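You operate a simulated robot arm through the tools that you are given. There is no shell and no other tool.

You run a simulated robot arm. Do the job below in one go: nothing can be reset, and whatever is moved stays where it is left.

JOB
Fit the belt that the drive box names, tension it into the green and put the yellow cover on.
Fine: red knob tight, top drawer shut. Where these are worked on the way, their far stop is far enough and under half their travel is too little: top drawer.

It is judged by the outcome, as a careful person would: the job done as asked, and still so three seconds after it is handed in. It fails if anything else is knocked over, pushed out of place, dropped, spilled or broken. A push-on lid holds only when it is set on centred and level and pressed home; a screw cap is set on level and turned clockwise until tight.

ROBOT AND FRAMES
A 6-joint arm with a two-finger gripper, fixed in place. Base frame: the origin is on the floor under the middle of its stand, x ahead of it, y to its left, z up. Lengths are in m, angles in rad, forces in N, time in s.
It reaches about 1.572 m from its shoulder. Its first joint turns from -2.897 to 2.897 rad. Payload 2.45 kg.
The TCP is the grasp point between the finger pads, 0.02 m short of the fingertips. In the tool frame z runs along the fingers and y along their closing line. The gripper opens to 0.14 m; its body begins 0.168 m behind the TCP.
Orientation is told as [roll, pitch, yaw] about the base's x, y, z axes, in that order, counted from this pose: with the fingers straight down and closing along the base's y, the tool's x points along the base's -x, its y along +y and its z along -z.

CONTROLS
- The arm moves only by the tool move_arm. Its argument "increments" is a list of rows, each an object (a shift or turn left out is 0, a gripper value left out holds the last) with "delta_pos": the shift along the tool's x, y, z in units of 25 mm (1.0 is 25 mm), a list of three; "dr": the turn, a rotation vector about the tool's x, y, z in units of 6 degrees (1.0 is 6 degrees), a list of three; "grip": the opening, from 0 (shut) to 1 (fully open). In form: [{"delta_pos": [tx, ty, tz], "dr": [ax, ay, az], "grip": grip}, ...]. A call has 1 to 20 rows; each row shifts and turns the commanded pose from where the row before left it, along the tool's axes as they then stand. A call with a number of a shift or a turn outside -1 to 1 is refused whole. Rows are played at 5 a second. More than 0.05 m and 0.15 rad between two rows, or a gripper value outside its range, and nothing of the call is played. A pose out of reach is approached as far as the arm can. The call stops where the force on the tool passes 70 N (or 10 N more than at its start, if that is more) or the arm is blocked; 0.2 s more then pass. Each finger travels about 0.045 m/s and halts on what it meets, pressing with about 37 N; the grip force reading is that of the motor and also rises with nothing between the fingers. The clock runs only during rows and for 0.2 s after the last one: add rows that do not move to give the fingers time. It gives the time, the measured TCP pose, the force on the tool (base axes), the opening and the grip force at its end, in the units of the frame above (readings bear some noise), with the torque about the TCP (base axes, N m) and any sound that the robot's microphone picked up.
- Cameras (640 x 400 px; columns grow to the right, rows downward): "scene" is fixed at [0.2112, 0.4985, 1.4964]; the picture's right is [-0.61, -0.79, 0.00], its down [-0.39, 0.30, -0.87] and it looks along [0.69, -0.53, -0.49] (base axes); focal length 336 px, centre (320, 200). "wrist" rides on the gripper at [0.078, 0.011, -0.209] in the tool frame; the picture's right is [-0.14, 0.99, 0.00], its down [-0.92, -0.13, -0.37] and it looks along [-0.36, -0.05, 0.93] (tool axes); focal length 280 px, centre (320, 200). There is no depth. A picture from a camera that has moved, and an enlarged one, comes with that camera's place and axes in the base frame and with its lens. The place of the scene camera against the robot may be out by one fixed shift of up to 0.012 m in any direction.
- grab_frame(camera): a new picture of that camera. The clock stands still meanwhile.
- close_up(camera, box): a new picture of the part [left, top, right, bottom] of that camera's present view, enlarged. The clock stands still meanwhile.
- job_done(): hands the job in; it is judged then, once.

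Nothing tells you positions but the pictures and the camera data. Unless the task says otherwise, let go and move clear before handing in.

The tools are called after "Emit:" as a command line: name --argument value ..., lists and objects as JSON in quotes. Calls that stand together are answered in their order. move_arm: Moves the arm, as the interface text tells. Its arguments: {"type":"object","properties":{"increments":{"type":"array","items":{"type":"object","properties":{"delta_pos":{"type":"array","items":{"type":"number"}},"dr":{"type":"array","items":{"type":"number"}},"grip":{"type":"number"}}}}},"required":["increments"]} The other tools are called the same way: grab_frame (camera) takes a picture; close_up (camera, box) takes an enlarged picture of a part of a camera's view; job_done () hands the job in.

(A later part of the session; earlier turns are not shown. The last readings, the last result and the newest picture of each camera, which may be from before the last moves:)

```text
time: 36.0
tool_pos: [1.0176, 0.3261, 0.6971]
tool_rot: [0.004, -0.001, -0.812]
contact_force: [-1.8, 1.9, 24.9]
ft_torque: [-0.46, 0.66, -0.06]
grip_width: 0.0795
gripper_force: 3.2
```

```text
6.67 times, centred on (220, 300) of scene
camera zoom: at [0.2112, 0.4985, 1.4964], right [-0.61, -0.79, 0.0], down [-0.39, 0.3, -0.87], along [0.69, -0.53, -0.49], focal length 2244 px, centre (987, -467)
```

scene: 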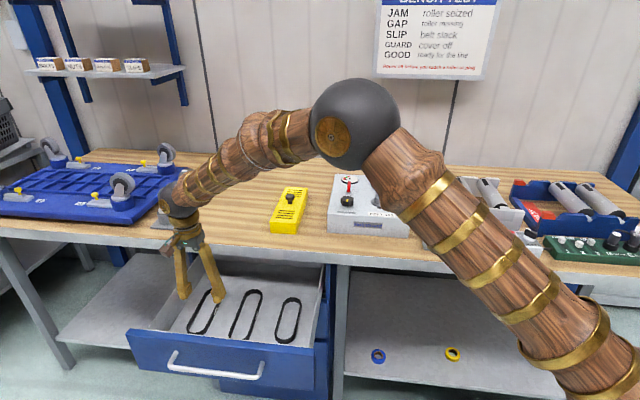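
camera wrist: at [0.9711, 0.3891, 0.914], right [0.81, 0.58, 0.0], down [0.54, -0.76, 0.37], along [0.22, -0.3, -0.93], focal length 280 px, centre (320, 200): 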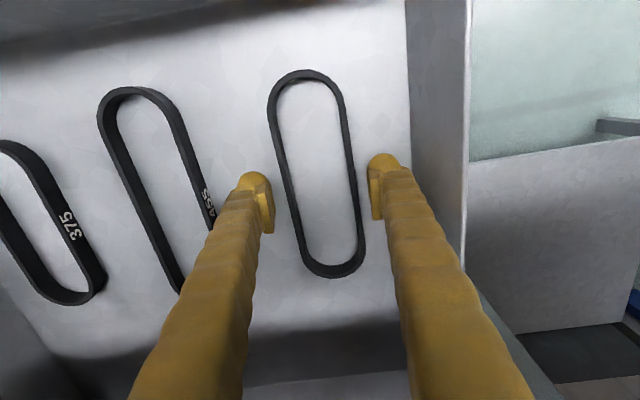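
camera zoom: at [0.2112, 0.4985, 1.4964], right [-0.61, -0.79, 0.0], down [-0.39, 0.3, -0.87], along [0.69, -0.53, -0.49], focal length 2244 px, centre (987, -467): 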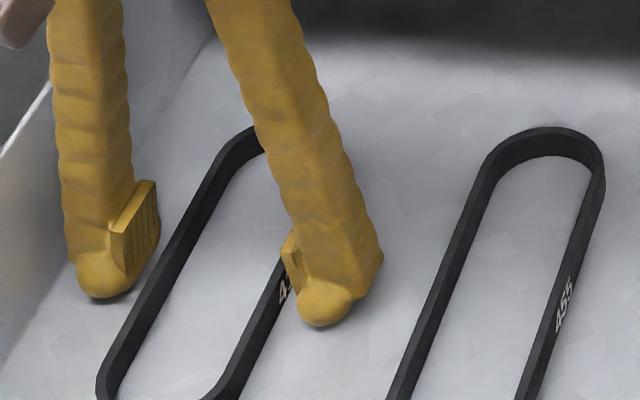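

Floor contact confirms the drawer floor at z≈0.676. I'll lift just off the floor and close on the belt's sides.

Emit:
move_arm --increments '[{"delta_pos": [0, 0, -0.14]}, {"grip": 0.3}, {"grip": 0.3}, {"grip": 0.3}, {"grip": 0.3}]'

Emit:
close_up --camera "scene" --box '[170, 260, 270, 340]'

Emit:
grab_frame --camera "wrist"

```text
time: 37.2
tool_pos: [1.016, 0.3247, 0.6977]
tool_rot: [0.002, 0.001, -0.812]
contact_force: [-3.7, -5.4, 11.2]
ft_torque: [-0.24, 0.3, 0.17]
grip_width: 0.0584
gripper_force: 36.9
```

```text
5.00 times, centred on (220, 300) of scene
camera zoom: at [0.2112, 0.4985, 1.4964], right [-0.61, -0.79, 0.0], down [-0.39, 0.3, -0.87], along [0.69, -0.53, -0.49], focal length 1683 px, centre (820, -300)
```

zoom: 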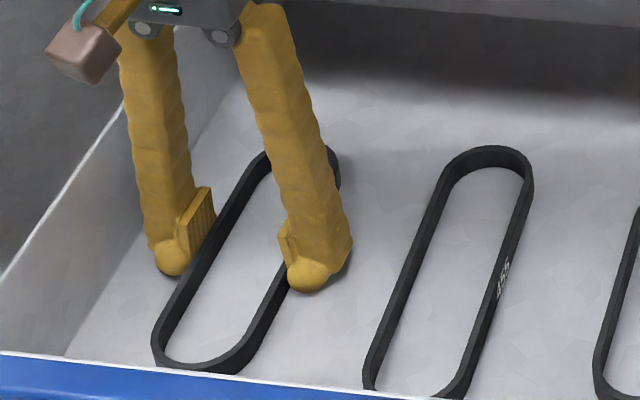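

```text
taken
camera wrist: at [0.9712, 0.3887, 0.906], right [0.81, 0.58, 0.0], down [0.54, -0.76, 0.37], along [0.22, -0.3, -0.93], focal length 280 px, centre (320, 200)
```

wrist: 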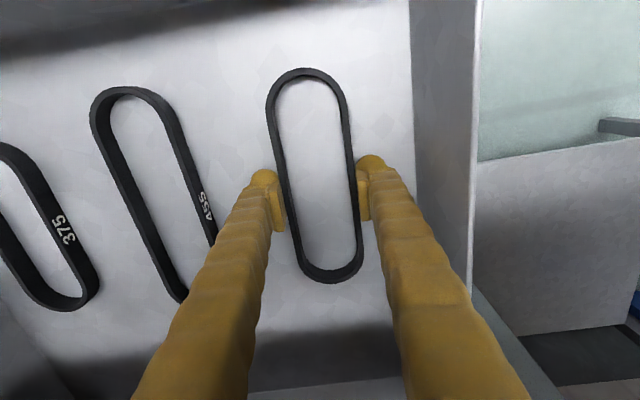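

The belt is gripped across at 58 mm with ~37 N. I'll lift it slowly and check it stays level.

Emit:
move_arm --increments '[{"delta_pos": [0, 0, -0.3], "grip": 0.3}, {"delta_pos": [0, 0, -0.5]}, {"delta_pos": [0, 0, -0.8]}]'

Emit:
close_up --camera "scene" --box '[170, 240, 290, 340]'

Emit:
grab_frame --camera "wrist"

```text
time: 38.0
tool_pos: [1.0159, 0.3254, 0.7367]
tool_rot: [-0.001, 0.001, -0.812]
contact_force: [-0.3, 0.2, -0.9]
ft_torque: [-0.01, -0.03, -0.01]
grip_width: 0.0584
gripper_force: 36.9
```

```text
4.00 times, centred on (230, 290) of scene
camera zoom: at [0.2112, 0.4985, 1.4964], right [-0.61, -0.79, 0.0], down [-0.39, 0.3, -0.87], along [0.69, -0.53, -0.49], focal length 1346 px, centre (680, -160)
```

zoom: 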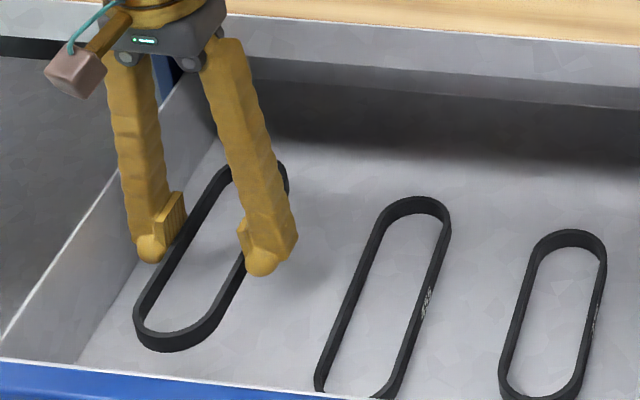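

```text
taken
camera wrist: at [0.9712, 0.3893, 0.9461], right [0.81, 0.58, 0.0], down [0.54, -0.76, 0.37], along [0.21, -0.3, -0.93], focal length 280 px, centre (320, 200)
```

wrist: 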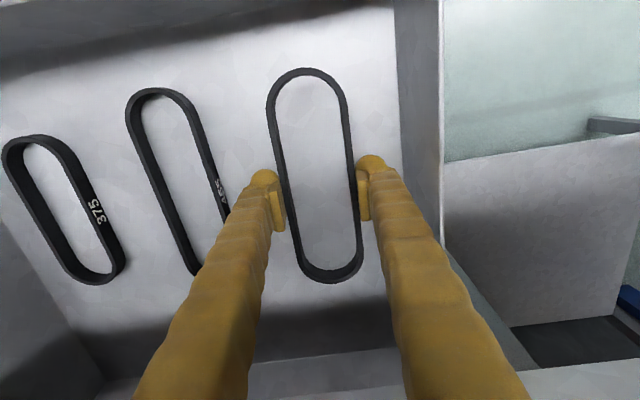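

The belt is held firmly and level. I'll raise it well clear and carry it over to the drive box, high above the yellow cover.

Emit:
move_arm --increments '[{"delta_pos": [0, 0, -0.9], "grip": 0.3}, {"delta_pos": [0, 0, -0.9]}, {"delta_pos": [0, 0, -0.9]}, {"delta_pos": [0, 0, -0.9]}, {"delta_pos": [0, 0, -0.9]}, {"delta_pos": [0, 0, -0.9]}, {"delta_pos": [0, 0, -0.9]}, {"delta_pos": [0, 0, -0.9]}, {"delta_pos": [0, 0, -0.9]}, {"delta_pos": [0, 0, -0.9]}, {"delta_pos": [0, 0, -0.9]}, {"delta_pos": [0, 0, -0.9]}, {"delta_pos": [0, 0, -0.9]}, {"delta_pos": [0, 0, -0.9]}, {"delta_pos": [0, 0, -0.9]}, {"delta_pos": [0, 0, -0.9]}, {"delta_pos": [0, 0, -0.9]}, {"delta_pos": [0, 0, -0.9]}]'

Emit:
grab_frame --camera "scene"

```text
time: 41.8
tool_pos: [1.0172, 0.3249, 1.1424]
tool_rot: [0.0, 0.0, -0.812]
contact_force: [0.7, -0.6, -0.5]
ft_torque: [0.0, 0.0, 0.01]
grip_width: 0.0584
gripper_force: 36.7
```

```text
taken
```

scene: 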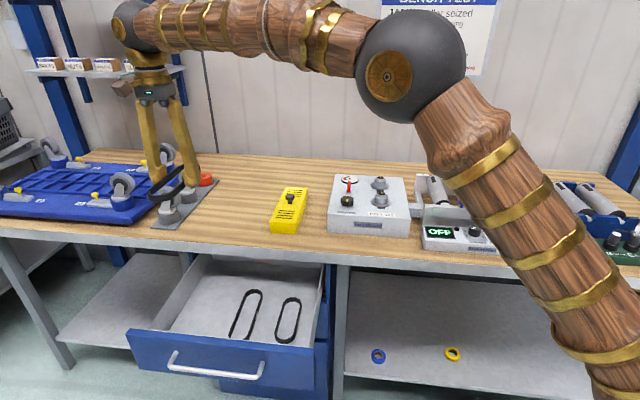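

Emit:
move_arm --increments '[{"delta_pos": [-0.735, -0.971, 0], "grip": 0.3}, {"delta_pos": [-0.735, -0.971, 0]}, {"delta_pos": [-0.735, -0.971, 0]}, {"delta_pos": [-0.735, -0.971, 0]}, {"delta_pos": [-0.735, -0.971, 0]}, {"delta_pos": [-0.735, -0.971, 0]}, {"delta_pos": [-0.735, -0.971, 0]}, {"delta_pos": [-0.735, -0.971, 0]}, {"delta_pos": [-0.735, -0.971, 0]}, {"delta_pos": [-0.735, -0.971, 0]}, {"delta_pos": [-0.735, -0.971, 0]}, {"delta_pos": [-0.735, -0.971, 0]}, {"delta_pos": [-0.735, -0.971, 0]}, {"delta_pos": [-0.735, -0.971, 0]}, {"delta_pos": [-0.735, -0.971, 0]}, {"delta_pos": [-0.735, -0.971, 0]}, {"delta_pos": [-0.735, -0.971, 0]}, {"delta_pos": [-0.735, -0.971, 0]}, {"delta_pos": [-0.735, -0.971, 0]}]'

Emit:
grab_frame --camera "wrist"

Emit:
grab_frame --camera "scene"

```text
time: 45.8
tool_pos: [0.9224, -0.2471, 1.1423]
tool_rot: [0.0, 0.001, -0.812]
contact_force: [-0.2, -0.9, -0.3]
ft_torque: [0.01, -0.01, 0.02]
grip_width: 0.0587
gripper_force: 37.2
```

```text
taken
camera wrist: at [0.8773, -0.1835, 1.3505], right [0.81, 0.58, 0.0], down [0.54, -0.76, 0.37], along [0.22, -0.3, -0.93], focal length 280 px, centre (320, 200)
```

wrist: 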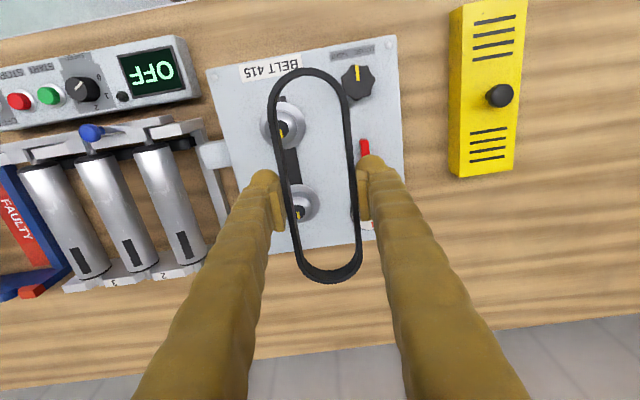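

```text
taken
```

scene: 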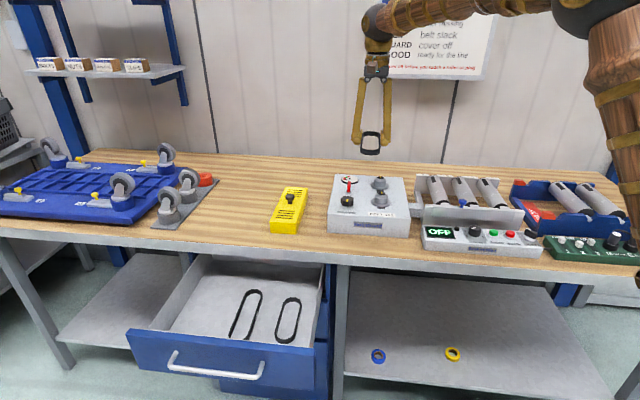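

The belt is near the drive box. I'll take enlarged views of the pulleys to work out their exact position.

Emit:
close_up --camera "wrist" --box '[200, 50, 420, 270]'

Emit:
close_up --camera "scene" --box '[320, 160, 420, 240]'

```text
1.82 times, centred on (310, 160) of wrist
camera zoom: at [0.8773, -0.1835, 1.3505], right [0.81, 0.58, 0.0], down [0.54, -0.76, 0.37], along [0.22, -0.3, -0.93], focal length 510 px, centre (338, 273)
```

zoom: 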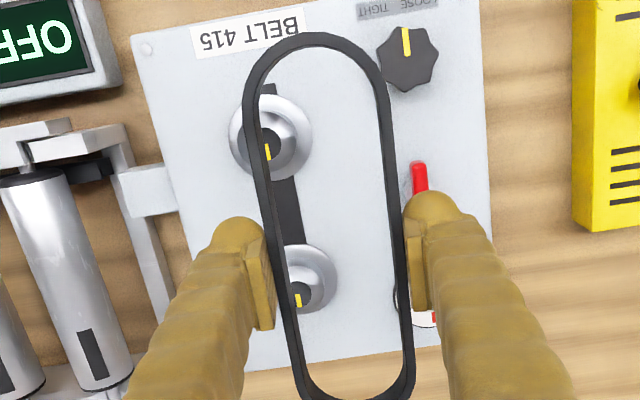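

```text
5.00 times, centred on (370, 200) of scene
camera zoom: at [0.2112, 0.4985, 1.4964], right [-0.61, -0.79, 0.0], down [-0.39, 0.3, -0.87], along [0.69, -0.53, -0.49], focal length 1683 px, centre (70, 200)
```

zoom: 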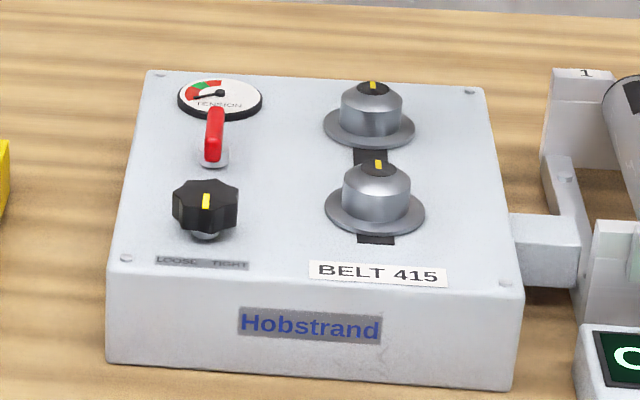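

The pulley tops come out near (0.863, -0.255) and (0.949, -0.338), an axis of about -44°. I'll rotate the belt to match, centre it above and come closer for a fine check.

Emit:
move_arm --increments '[{"dr": [0, 0, -0.77], "grip": 0.3}, {"delta_pos": [-0.41, -0.95, 0.6]}, {"delta_pos": [-0.41, -0.95, 0.6]}, {"delta_pos": [0, 0, 0.8]}, {"delta_pos": [0, 0, 0.8]}, {"delta_pos": [0, 0, 0.5]}]'

Emit:
grab_frame --camera "wrist"

Emit:
close_up --camera "wrist" --box '[230, 60, 410, 290]'

Emit:
close_up --camera "scene" --box '[300, 120, 460, 240]'

```text
time: 47.2
tool_pos: [0.9062, -0.2968, 1.0594]
tool_rot: [0.0, -0.001, -0.732]
contact_force: [0.0, 0.4, -0.7]
ft_torque: [0.0, -0.04, -0.01]
grip_width: 0.0587
gripper_force: 37.0
```

```text
taken
camera wrist: at [0.8555, -0.2364, 1.2683], right [0.76, 0.65, 0.0], down [0.6, -0.71, 0.37], along [0.24, -0.28, -0.93], focal length 280 px, centre (320, 200)
```

wrist: 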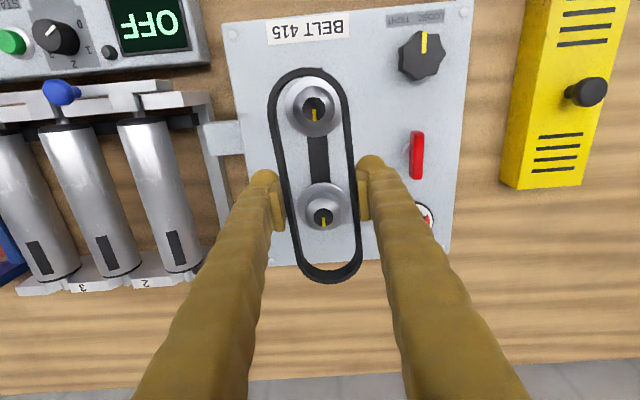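

```text
1.74 times, centred on (320, 175) of wrist
camera zoom: at [0.8555, -0.2364, 1.2683], right [0.76, 0.65, 0.0], down [0.6, -0.71, 0.37], along [0.24, -0.28, -0.93], focal length 488 px, centre (320, 244)
```

zoom: 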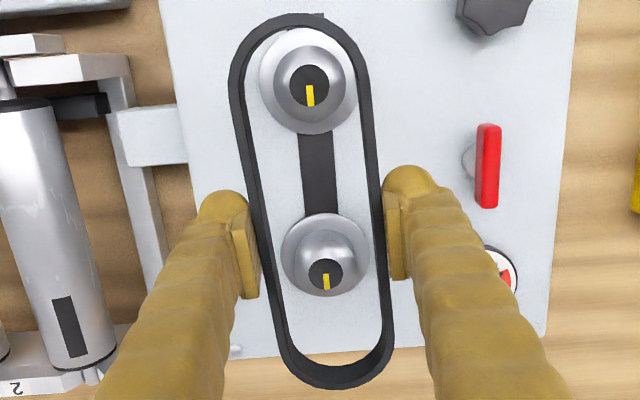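

```text
3.33 times, centred on (380, 180) of scene
camera zoom: at [0.2112, 0.4985, 1.4964], right [-0.61, -0.79, 0.0], down [-0.39, 0.3, -0.87], along [0.69, -0.53, -0.49], focal length 1122 px, centre (120, 267)
```

zoom: 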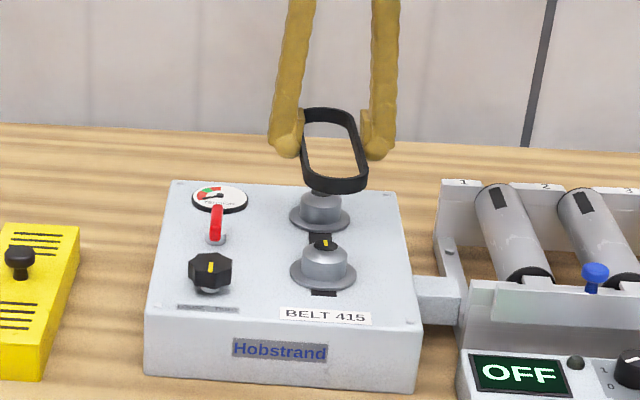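

The belt hangs nearly aligned over both pulleys. I'll zoom in on each end to refine the alignment.

Emit:
close_up --camera "wrist" --box '[260, 60, 370, 130]'

Emit:
close_up --camera "wrist" --box '[260, 220, 370, 290]'

Emit:
close_up --camera "wrist" --box '[260, 130, 370, 200]'

```text
5.71 times, centred on (315, 95) of wrist
camera zoom: at [0.8555, -0.2364, 1.2683], right [0.76, 0.65, 0.0], down [0.6, -0.71, 0.37], along [0.24, -0.28, -0.93], focal length 1602 px, centre (349, 800)
```

zoom: 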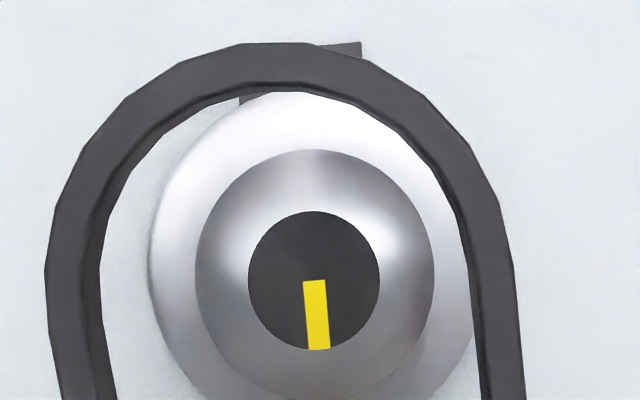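

```text
5.71 times, centred on (315, 255) of wrist
camera zoom: at [0.8555, -0.2364, 1.2683], right [0.76, 0.65, 0.0], down [0.6, -0.71, 0.37], along [0.24, -0.28, -0.93], focal length 1602 px, centre (349, -114)
```

zoom: 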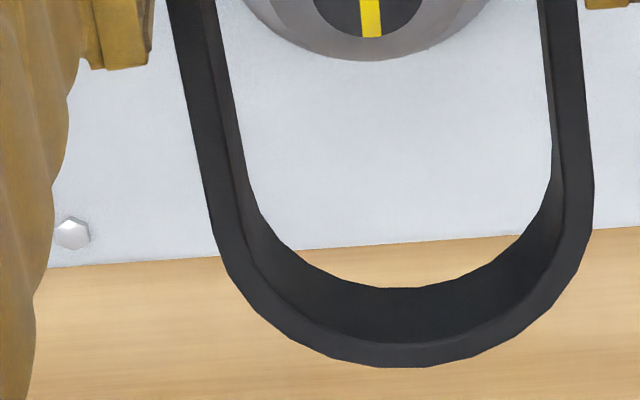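

```text
5.71 times, centred on (315, 165) of wrist
camera zoom: at [0.8555, -0.2364, 1.2683], right [0.76, 0.65, 0.0], down [0.6, -0.71, 0.37], along [0.24, -0.28, -0.93], focal length 1602 px, centre (349, 400)
```

zoom: 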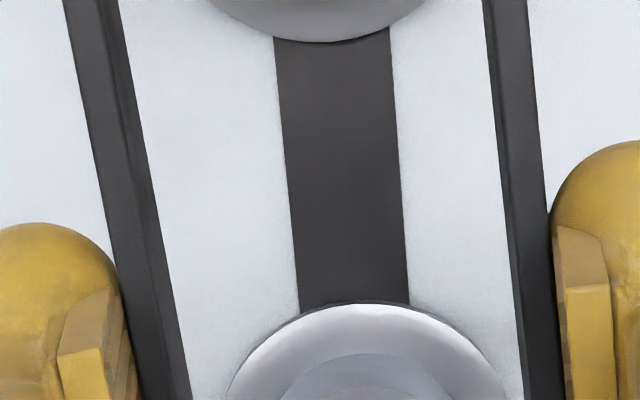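

Belt sides are parallel to the gripper; the pulley line is turned about 3° from it, and the belt needs a ~4 mm shift along its length. I'll correct that and lower to just above the pulley tops.

Emit:
move_arm --increments '[{"dr": [0, 0, 0.53], "grip": 0.3}, {"delta_pos": [-0.14, -0.04, 0.6]}, {"delta_pos": [0, 0, 0.8]}, {"delta_pos": [0, 0, 0.8]}]'

Emit:
grab_frame --camera "wrist"

Emit:
close_up --camera "wrist" --box '[260, 60, 370, 130]'

Emit:
close_up --camera "wrist" --box '[260, 210, 370, 290]'

Emit:
close_up --camera "scene" --box '[320, 140, 440, 220]'

```text
time: 48.2
tool_pos: [0.9077, -0.2999, 1.0047]
tool_rot: [0.002, -0.001, -0.786]
contact_force: [-0.2, -0.1, -0.8]
ft_torque: [0.0, -0.01, -0.03]
grip_width: 0.0585
gripper_force: 36.9
```

```text
taken
camera wrist: at [0.8606, -0.2371, 1.2133], right [0.8, 0.6, 0.0], down [0.56, -0.74, 0.37], along [0.22, -0.29, -0.93], focal length 280 px, centre (320, 200)
```

wrist: 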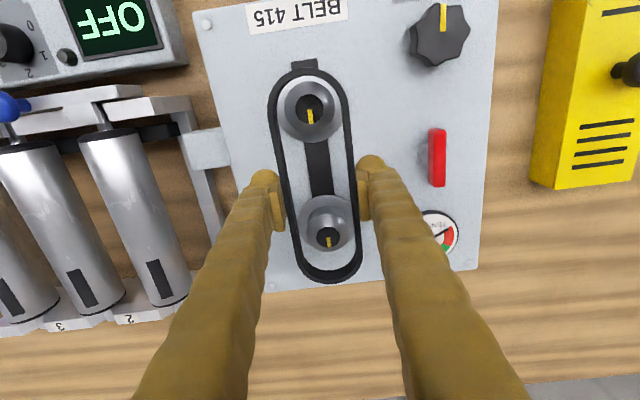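

```text
5.71 times, centred on (315, 95) of wrist
camera zoom: at [0.8606, -0.2371, 1.2133], right [0.8, 0.6, 0.0], down [0.56, -0.74, 0.37], along [0.22, -0.29, -0.93], focal length 1602 px, centre (349, 800)
```

zoom: 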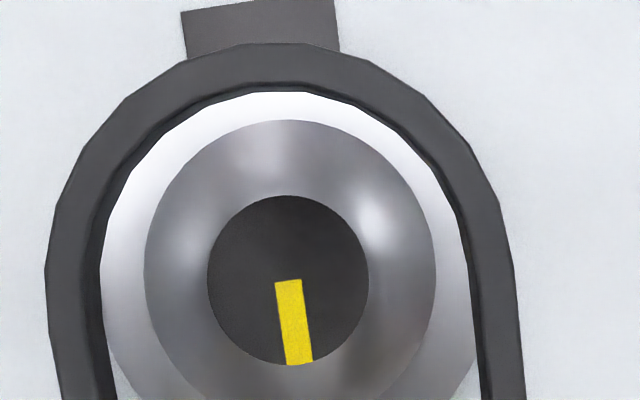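

```text
5.00 times, centred on (315, 250) of wrist
camera zoom: at [0.8606, -0.2371, 1.2133], right [0.8, 0.6, 0.0], down [0.56, -0.74, 0.37], along [0.22, -0.29, -0.93], focal length 1402 px, centre (345, -50)
```

zoom: 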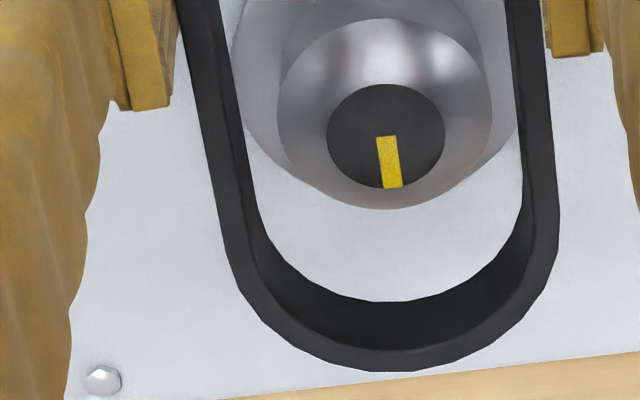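

```text
5.00 times, centred on (380, 180) of scene
camera zoom: at [0.2112, 0.4985, 1.4964], right [-0.61, -0.79, 0.0], down [-0.39, 0.3, -0.87], along [0.69, -0.53, -0.49], focal length 1683 px, centre (20, 300)
```

zoom: 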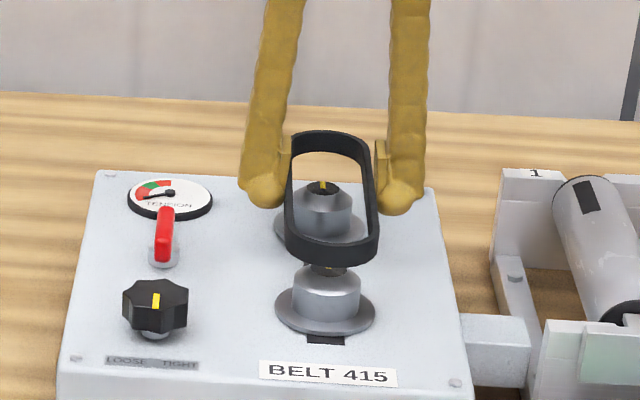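

The belt is now centred over both pulleys within about 1 mm. I'll lower it slowly onto the cones, watching force.

Emit:
move_arm --increments '[{"delta_pos": [0, 0, 0.4], "grip": 0.3}, {"delta_pos": [0, 0, 0.4]}, {"delta_pos": [0, 0, 0.4]}]'

Emit:
close_up --camera "wrist" --box '[260, 60, 370, 130]'

Emit:
close_up --camera "wrist" --box '[260, 210, 370, 290]'

Emit:
close_up --camera "scene" --box '[320, 150, 420, 220]'

```text
time: 49.0
tool_pos: [0.9073, -0.2993, 0.9754]
tool_rot: [0.003, 0.0, -0.786]
contact_force: [0.7, 0.0, -0.4]
ft_torque: [0.0, 0.01, 0.02]
grip_width: 0.0585
gripper_force: 37.3
```

```text
5.71 times, centred on (315, 95) of wrist
camera zoom: at [0.8605, -0.2368, 1.184], right [0.8, 0.6, 0.0], down [0.56, -0.74, 0.37], along [0.22, -0.29, -0.93], focal length 1602 px, centre (349, 800)
```

zoom: 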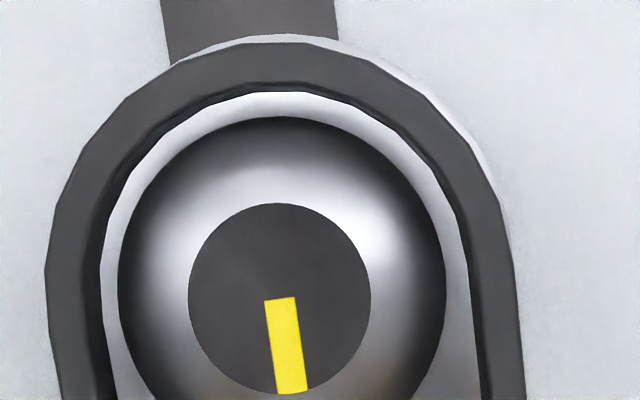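

```text
5.00 times, centred on (315, 250) of wrist
camera zoom: at [0.8605, -0.2368, 1.184], right [0.8, 0.6, 0.0], down [0.56, -0.74, 0.37], along [0.22, -0.29, -0.93], focal length 1402 px, centre (345, -50)
```

zoom: 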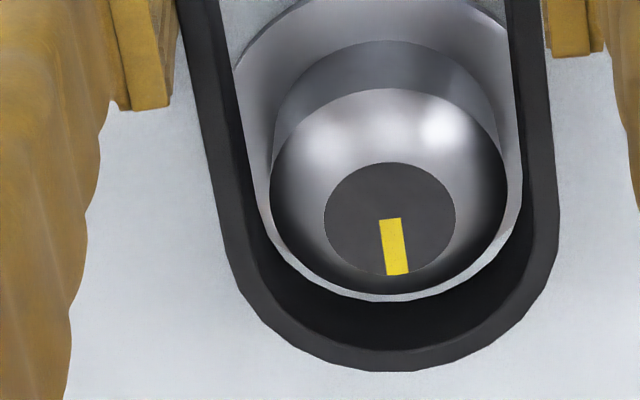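

```text
5.71 times, centred on (370, 185) of scene
camera zoom: at [0.2112, 0.4985, 1.4964], right [-0.61, -0.79, 0.0], down [-0.39, 0.3, -0.87], along [0.69, -0.53, -0.49], focal length 1923 px, centre (34, 286)
```

zoom: 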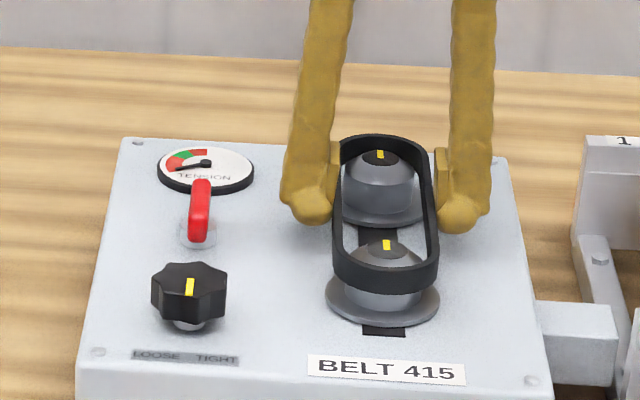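

Both drums are inside the loop with even margins. Continuing down in small steps.

Emit:
move_arm --increments '[{"delta_pos": [-0.03, 0, 0.3], "grip": 0.3}, {"delta_pos": [0, 0, 0.3]}]'

Emit:
close_up --camera "scene" --box '[320, 150, 420, 220]'

Emit:
close_up --camera "wrist" --box '[240, 60, 400, 290]'

```text
time: 49.6
tool_pos: [0.9083, -0.3002, 0.9606]
tool_rot: [0.002, 0.002, -0.786]
contact_force: [-1.8, -1.1, 6.1]
ft_torque: [-0.08, 0.18, 0.02]
grip_width: 0.0586
gripper_force: 36.7
```

```text
5.71 times, centred on (370, 185) of scene
camera zoom: at [0.2112, 0.4985, 1.4964], right [-0.61, -0.79, 0.0], down [-0.39, 0.3, -0.87], along [0.69, -0.53, -0.49], focal length 1923 px, centre (34, 286)
```

zoom: 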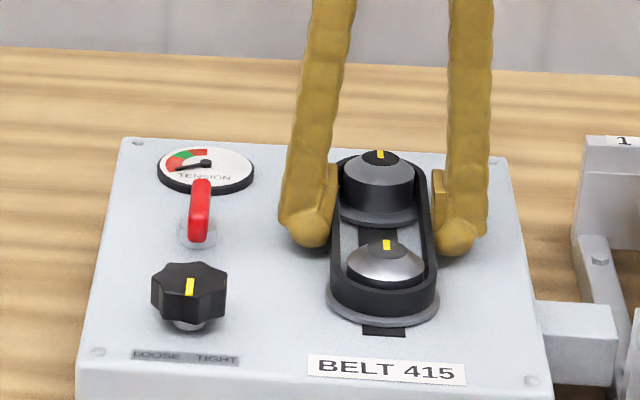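

```text
1.74 times, centred on (320, 175) of wrist
camera zoom: at [0.861, -0.2371, 1.169], right [0.8, 0.6, 0.0], down [0.56, -0.74, 0.37], along [0.22, -0.29, -0.93], focal length 488 px, centre (320, 244)
```

zoom: 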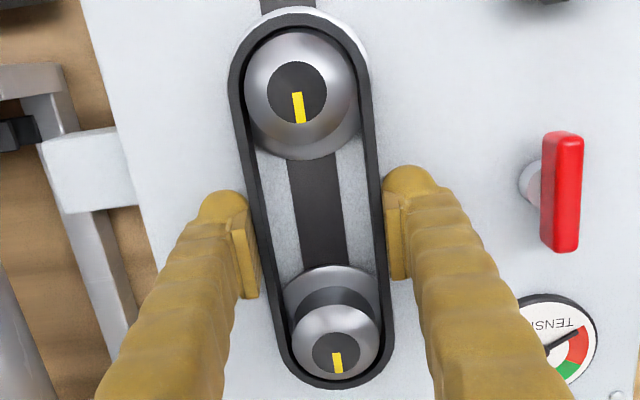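

Slight contact (6 N) with the belt nearly on the flanges. Easing down a little more.

Emit:
move_arm --increments '[{"delta_pos": [0, 0, 0.12], "grip": 0.3}]'

Emit:
close_up --camera "scene" --box '[340, 160, 400, 210]'

```text
time: 50.0
tool_pos: [0.9083, -0.2996, 0.9596]
tool_rot: [0.002, -0.003, -0.786]
contact_force: [-11.0, 2.9, 41.8]
ft_torque: [-0.1, 0.42, 0.0]
grip_width: 0.0585
gripper_force: 37.3
```

```text
8.00 times, centred on (370, 185) of scene
camera zoom: at [0.2112, 0.4985, 1.4964], right [-0.61, -0.79, 0.0], down [-0.39, 0.3, -0.87], along [0.69, -0.53, -0.49], focal length 2692 px, centre (-80, 320)
```

zoom: 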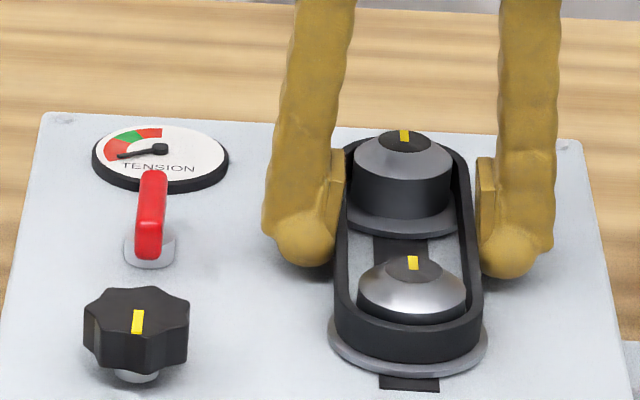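

The belt is seated on the flanges around both drums. I'll unload slightly, open the fingers and check that it stays.

Emit:
move_arm --increments '[{"delta_pos": [0, 0, -0.12], "grip": 0.3}, {"grip": 0.58}, {"grip": 0.58}, {"grip": 0.58}, {"delta_pos": [0, 0, 0], "grip": 0.58}]'

Emit:
close_up --camera "scene" --box '[320, 150, 420, 220]'

Emit:
close_up --camera "wrist" --box '[200, 40, 440, 300]'

```text
time: 51.2
tool_pos: [0.9084, -0.2989, 0.9612]
tool_rot: [0.004, 0.0, -0.787]
contact_force: [0.8, 1.1, 0.3]
ft_torque: [-0.03, 0.02, 0.01]
grip_width: 0.0814
gripper_force: 0.2
```

```text
5.71 times, centred on (370, 185) of scene
camera zoom: at [0.2112, 0.4985, 1.4964], right [-0.61, -0.79, 0.0], down [-0.39, 0.3, -0.87], along [0.69, -0.53, -0.49], focal length 1923 px, centre (34, 286)
```

zoom: 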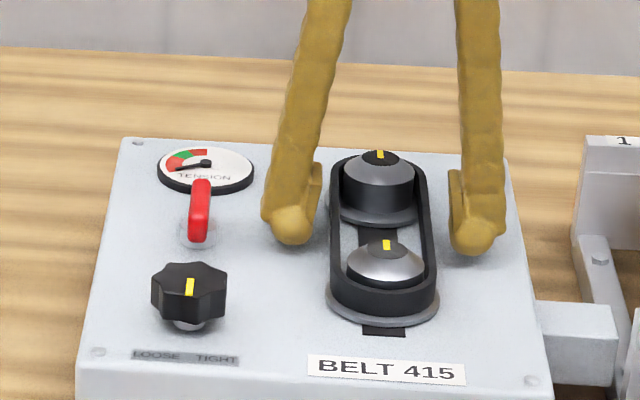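

```text
1.54 times, centred on (320, 170) of wrist
camera zoom: at [0.8609, -0.2371, 1.1687], right [0.8, 0.6, 0.0], down [0.56, -0.74, 0.37], along [0.22, -0.29, -0.93], focal length 431 px, centre (320, 246)
```

zoom: 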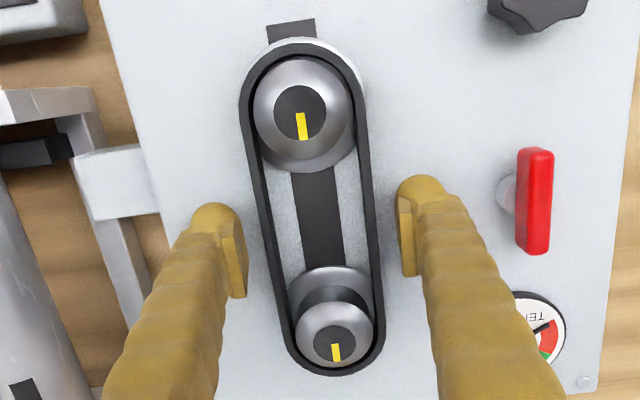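

The belt stays in place around both pulleys. I'll rise straight up and study the red knob, black knob and gauge.

Emit:
move_arm --increments '[{"delta_pos": [0, 0, -0.5]}, {"delta_pos": [0, 0, -1]}, {"delta_pos": [0, 0, -1]}, {"delta_pos": [0, 0, -1]}, {"delta_pos": [0, 0, -1]}, {"delta_pos": [-0.2, 0.8, -0.5]}, {"delta_pos": [-0.2, 0.8, 0]}, {"delta_pos": [-0.2, 0.8, 0]}, {"delta_pos": [0, 0.8, 0]}, {"delta_pos": [0, 0.8, 0], "grip": 1}]'

Emit:
grab_frame --camera "wrist"

Emit:
close_up --camera "wrist" --box '[240, 60, 400, 260]'

Emit:
close_up --camera "scene" --box '[325, 165, 375, 225]'

```text
time: 53.4
tool_pos: [0.9885, -0.2395, 1.0851]
tool_rot: [0.001, 0.001, -0.787]
contact_force: [0.2, 0.4, 0.0]
ft_torque: [-0.02, -0.03, -0.03]
grip_width: 0.116
gripper_force: 0.1
```

```text
taken
camera wrist: at [0.942, -0.177, 1.2934], right [0.8, 0.6, 0.0], down [0.56, -0.74, 0.37], along [0.22, -0.29, -0.93], focal length 280 px, centre (320, 200)
```

wrist: 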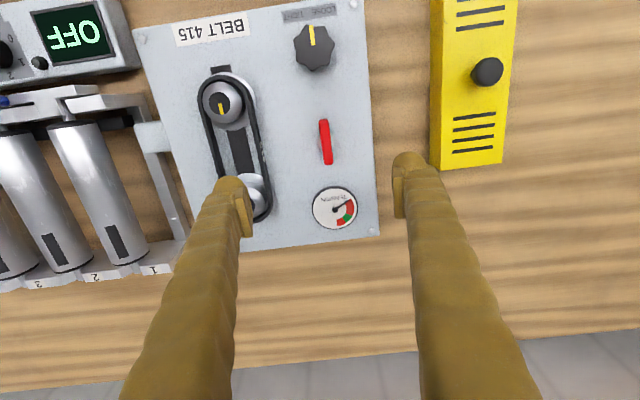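

```text
2.00 times, centred on (320, 160) of wrist
camera zoom: at [0.942, -0.177, 1.2934], right [0.8, 0.6, 0.0], down [0.56, -0.74, 0.37], along [0.22, -0.29, -0.93], focal length 561 px, centre (320, 280)
```

zoom: 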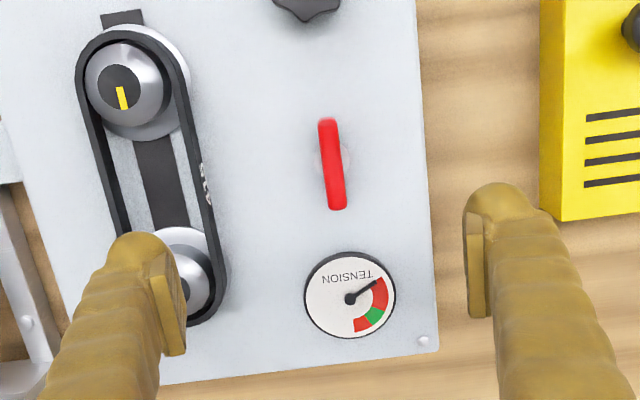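

```text
6.67 times, centred on (350, 195) of scene
camera zoom: at [0.2112, 0.4985, 1.4964], right [-0.61, -0.79, 0.0], down [-0.39, 0.3, -0.87], along [0.69, -0.53, -0.49], focal length 2244 px, centre (120, 233)
```

zoom: 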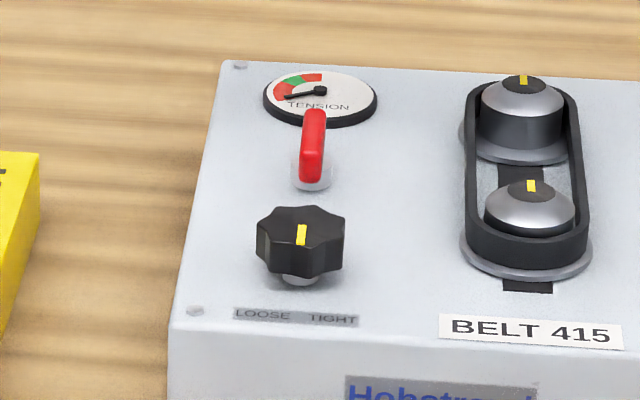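

The belt is on. The red bar knob is at about (0.983, -0.218, 0.956), and the black knob with LOOSE/TIGHT sits in front of it; the gauge reads low red. I'll move over the red knob for a closer look.

Emit:
move_arm --increments '[{"delta_pos": [0.38, 0.22, 0.8], "grip": 0.45}, {"delta_pos": [0.38, 0.22, 0.8]}, {"delta_pos": [0, 0, 0.8]}]'

Emit:
grab_frame --camera "wrist"

Emit:
close_up --camera "wrist" --box '[250, 100, 390, 300]'

Emit:
close_up --camera "scene" --box '[320, 150, 400, 230]'

```text
time: 54.2
tool_pos: [0.9837, -0.2177, 1.0239]
tool_rot: [0.001, 0.0, -0.787]
contact_force: [-0.6, -0.3, 0.1]
ft_torque: [-0.01, -0.04, 0.01]
grip_width: 0.0629
gripper_force: 0.0
```

```text
taken
camera wrist: at [0.9362, -0.1561, 1.2329], right [0.8, 0.6, 0.0], down [0.56, -0.74, 0.37], along [0.22, -0.29, -0.93], focal length 280 px, centre (320, 200)
```

wrist: 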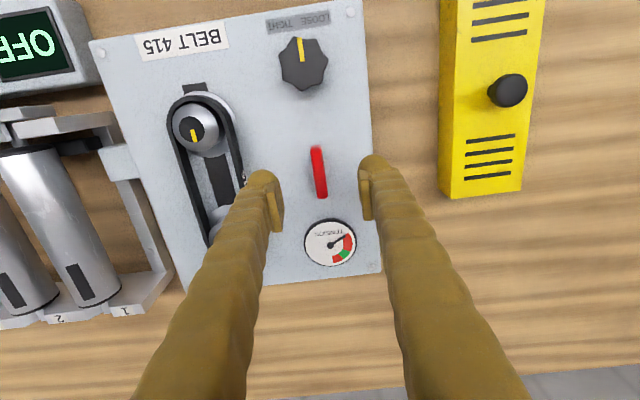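

```text
2.00 times, centred on (320, 200) of wrist
camera zoom: at [0.9362, -0.1561, 1.2329], right [0.8, 0.6, 0.0], down [0.56, -0.74, 0.37], along [0.22, -0.29, -0.93], focal length 561 px, centre (320, 200)
```

zoom: 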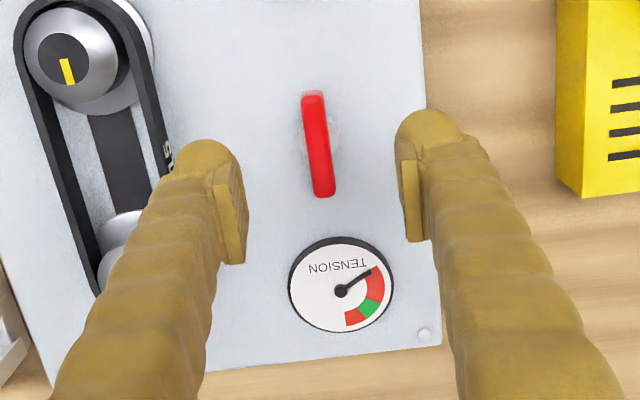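

```text
5.00 times, centred on (360, 190) of scene
camera zoom: at [0.2112, 0.4985, 1.4964], right [-0.61, -0.79, 0.0], down [-0.39, 0.3, -0.87], along [0.69, -0.53, -0.49], focal length 1683 px, centre (120, 250)
```

zoom: 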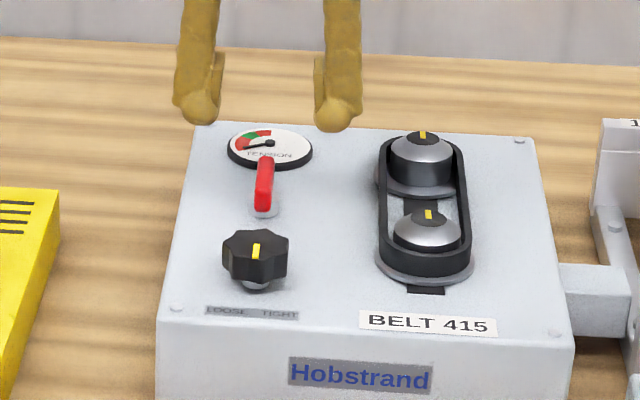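

The red bar is centred under the gripper, aligned with its fingers. I'll descend and grip it.

Emit:
move_arm --increments '[{"delta_pos": [0, -0.04, 0.8], "grip": 0.35}, {"delta_pos": [0, 0, 0.8]}, {"delta_pos": [0, 0, 0.6]}, {"delta_pos": [0, 0, 0.25]}]'

Emit:
close_up --camera "scene" --box '[320, 150, 400, 230]'

Emit:
close_up --camera "wrist" --box '[250, 100, 390, 300]'

```text
time: 55.2
tool_pos: [0.983, -0.2196, 0.9625]
tool_rot: [0.002, 0.001, -0.787]
contact_force: [-0.1, 0.2, 0.5]
ft_torque: [0.02, 0.02, 0.02]
grip_width: 0.0491
gripper_force: 0.1
```

```text
5.00 times, centred on (360, 190) of scene
camera zoom: at [0.2112, 0.4985, 1.4964], right [-0.61, -0.79, 0.0], down [-0.39, 0.3, -0.87], along [0.69, -0.53, -0.49], focal length 1683 px, centre (120, 250)
```

zoom: 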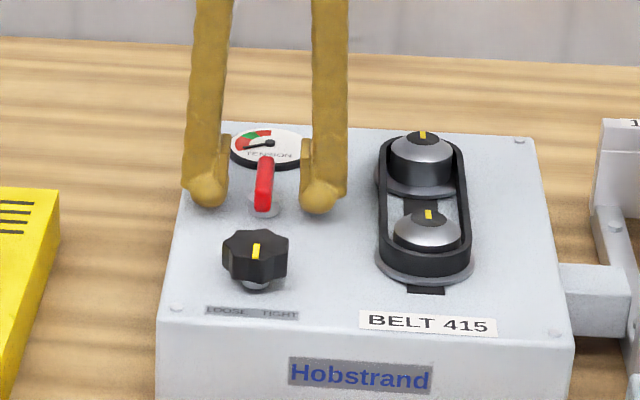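

```text
2.00 times, centred on (320, 200) of wrist
camera zoom: at [0.936, -0.1562, 1.1719], right [0.8, 0.6, 0.0], down [0.56, -0.74, 0.37], along [0.22, -0.29, -0.93], focal length 561 px, centre (320, 200)
```

zoom: 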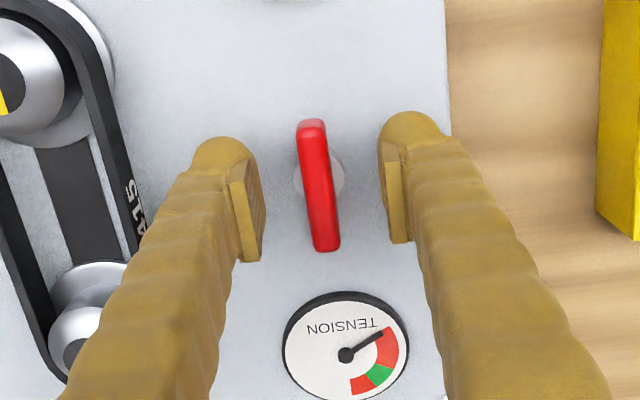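

Emit:
move_arm --increments '[{"grip": 0.0}, {"grip": 0.0}, {"grip": 0.0}, {"grip": 0.0}]'

Emit:
close_up --camera "wrist" --box '[250, 100, 390, 300]'

```text
time: 56.2
tool_pos: [0.9823, -0.2193, 0.9642]
tool_rot: [0.003, -0.002, -0.786]
contact_force: [-9.1, -7.1, 28.2]
ft_torque: [-0.05, 0.25, -0.03]
grip_width: 0.0114
gripper_force: 38.2
```

```text
2.00 times, centred on (320, 200) of wrist
camera zoom: at [0.9355, -0.1565, 1.1739], right [0.8, 0.6, 0.0], down [0.56, -0.74, 0.37], along [0.22, -0.29, -0.93], focal length 561 px, centre (320, 200)
```

zoom: 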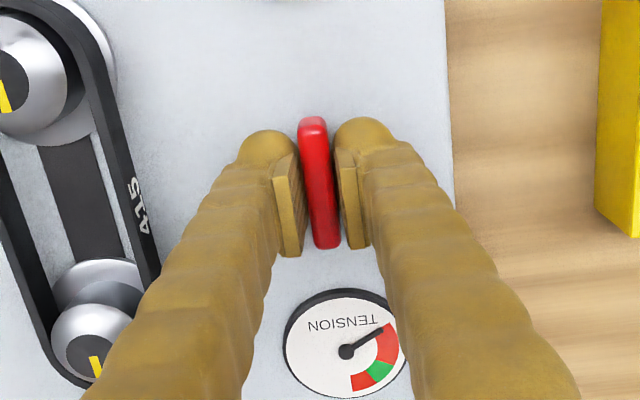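

The bar is gripped (11 mm). I'll relieve the vertical load and try a small counter-clockwise turn to sense whether it is locked.

Emit:
move_arm --increments '[{"delta_pos": [0, 0, -0.1], "grip": 0.0}, {"dr": [0, 0, -0.5]}, {"dr": [0, 0, -0.5]}]'

Emit:
close_up --camera "wrist" --box '[250, 100, 390, 300]'

```text
time: 57.0
tool_pos: [0.9834, -0.2192, 0.9661]
tool_rot: [-0.001, 0.002, -0.681]
contact_force: [-11.7, -8.3, 12.3]
ft_torque: [-0.1, 0.09, -1.13]
grip_width: 0.0128
gripper_force: 39.3
```

```text
2.00 times, centred on (320, 200) of wrist
camera zoom: at [0.9294, -0.1618, 1.1745], right [0.73, 0.68, 0.0], down [0.63, -0.68, 0.37], along [0.25, -0.27, -0.93], focal length 561 px, centre (320, 200)
```

zoom: 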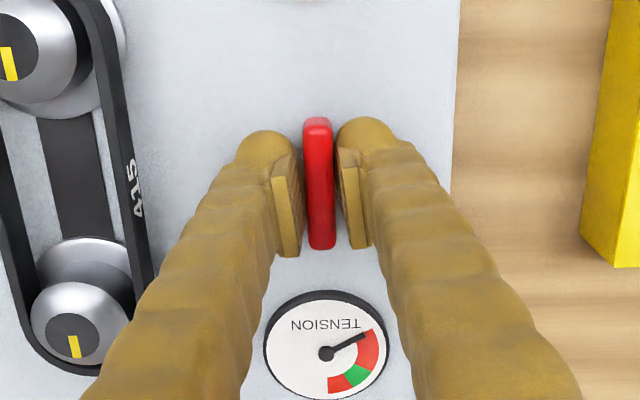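

CCW is resisted (about 1.1 N·m) and the bar barely moved. I'll go back and try a small clockwise turn to compare.

Emit:
move_arm --increments '[{"dr": [0, 0, 0.5], "grip": 0.0}, {"dr": [0, 0, 0.5]}, {"dr": [0, 0, 0.5]}, {"dr": [0, 0, 0.5]}]'

Emit:
close_up --camera "wrist" --box '[250, 100, 390, 300]'

```text
time: 58.0
tool_pos: [0.984, -0.2192, 0.9654]
tool_rot: [-0.001, 0.0, -0.891]
contact_force: [-9.6, -9.6, -0.3]
ft_torque: [-0.2, 0.04, -0.02]
grip_width: 0.0112
gripper_force: 37.9
```

```text
2.00 times, centred on (320, 200) of wrist
camera zoom: at [0.943, -0.1521, 1.1745], right [0.86, 0.51, 0.0], down [0.48, -0.8, 0.37], along [0.19, -0.32, -0.93], focal length 561 px, centre (320, 200)
```

zoom: 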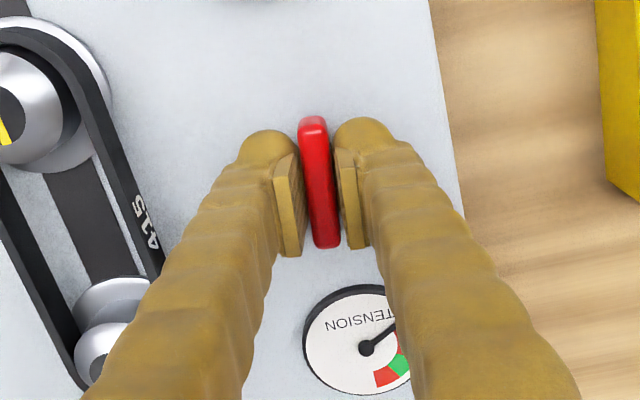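

Clockwise turns freely, so the red knob is presently loose, at its loose stop. I'll return it there, release it, and work the black tension knob first.

Emit:
move_arm --increments '[{"dr": [0, 0, -0.5], "grip": 0.0}, {"dr": [0, 0, -0.5]}, {"grip": 0.35}, {"grip": 0.35}, {"grip": 0.35}, {"delta_pos": [0, 0, -0.5]}, {"delta_pos": [0, 0, -1]}, {"delta_pos": [0, 0, -1]}]'

Emit:
grab_frame --camera "wrist"

Emit:
close_up --camera "wrist" --box '[250, 20, 390, 220]'

```text
time: 59.8
tool_pos: [0.9829, -0.2188, 1.0296]
tool_rot: [0.001, 0.001, -0.787]
contact_force: [0.6, 0.2, -0.3]
ft_torque: [0.0, 0.03, 0.0]
grip_width: 0.0491
gripper_force: 0.2
```

```text
taken
camera wrist: at [0.9364, -0.1565, 1.2376], right [0.8, 0.6, 0.0], down [0.56, -0.74, 0.37], along [0.22, -0.29, -0.93], focal length 280 px, centre (320, 200)
```

wrist: 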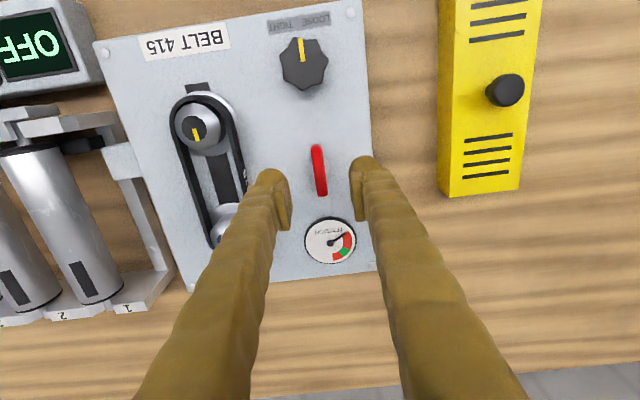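

```text
2.00 times, centred on (320, 120) of wrist
camera zoom: at [0.9364, -0.1565, 1.2376], right [0.8, 0.6, 0.0], down [0.56, -0.74, 0.37], along [0.22, -0.29, -0.93], focal length 561 px, centre (320, 360)
```

zoom: 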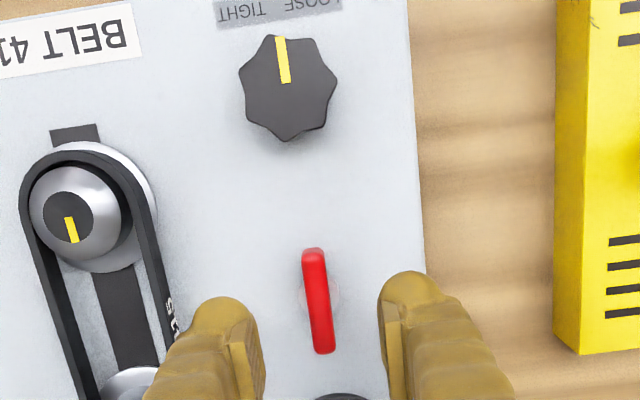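

The black knob is about 0.10 m nearer the user along the same line, 44 mm wide. I'll move over it.

Emit:
move_arm --increments '[{"delta_pos": [1, 0, 0], "grip": 0.6}, {"delta_pos": [1, 0, 0]}, {"delta_pos": [1, 0, 0]}, {"delta_pos": [1, 0, 0]}, {"delta_pos": [0.06, 0, 0]}]'

Emit:
grab_frame --camera "wrist"

Emit:
close_up --camera "wrist" --box '[250, 100, 390, 240]'

Emit:
close_up --camera "scene" --box '[320, 150, 400, 230]'

```text
time: 61.0
tool_pos: [0.9103, -0.1474, 1.0304]
tool_rot: [0.003, 0.0, -0.787]
contact_force: [0.5, -1.0, 1.2]
ft_torque: [0.01, 0.0, -0.02]
grip_width: 0.0841
gripper_force: 0.1
```

```text
taken
camera wrist: at [0.8645, -0.0848, 1.2377], right [0.8, 0.6, 0.0], down [0.56, -0.74, 0.37], along [0.22, -0.29, -0.93], focal length 280 px, centre (320, 200)
```

wrist: 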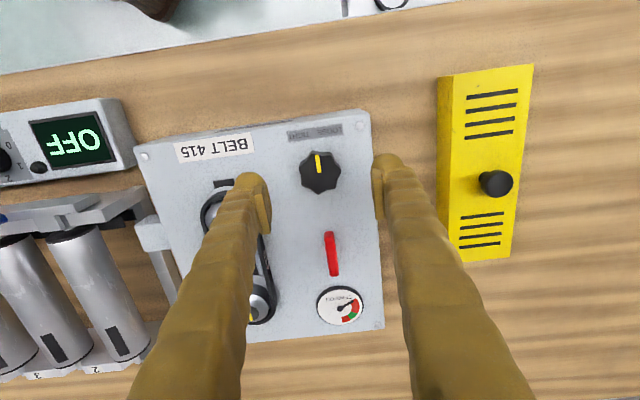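

```text
2.86 times, centred on (320, 170) of wrist
camera zoom: at [0.8645, -0.0848, 1.2377], right [0.8, 0.6, 0.0], down [0.56, -0.74, 0.37], along [0.22, -0.29, -0.93], focal length 801 px, centre (320, 286)
```

zoom: 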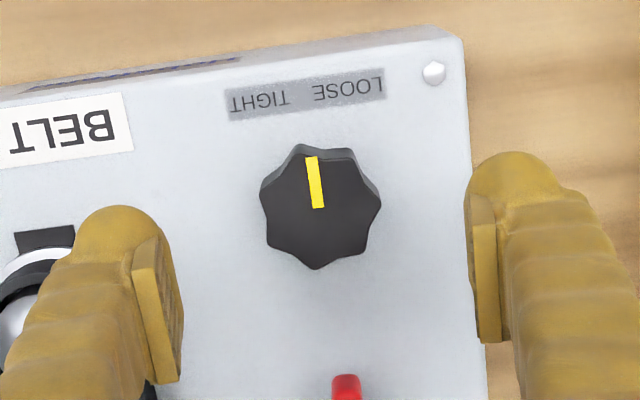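

```text
5.00 times, centred on (360, 190) of scene
camera zoom: at [0.2112, 0.4985, 1.4964], right [-0.61, -0.79, 0.0], down [-0.39, 0.3, -0.87], along [0.69, -0.53, -0.49], focal length 1683 px, centre (120, 250)
```

zoom: 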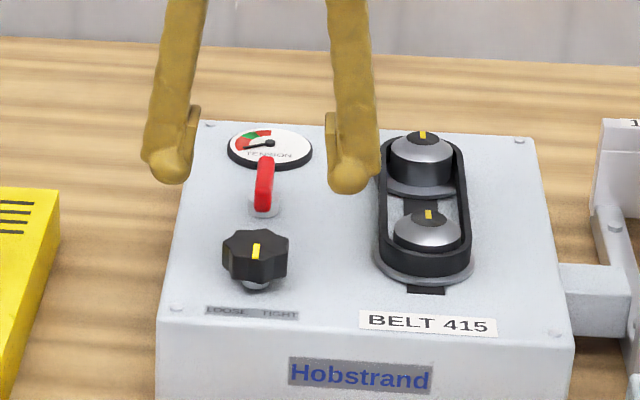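

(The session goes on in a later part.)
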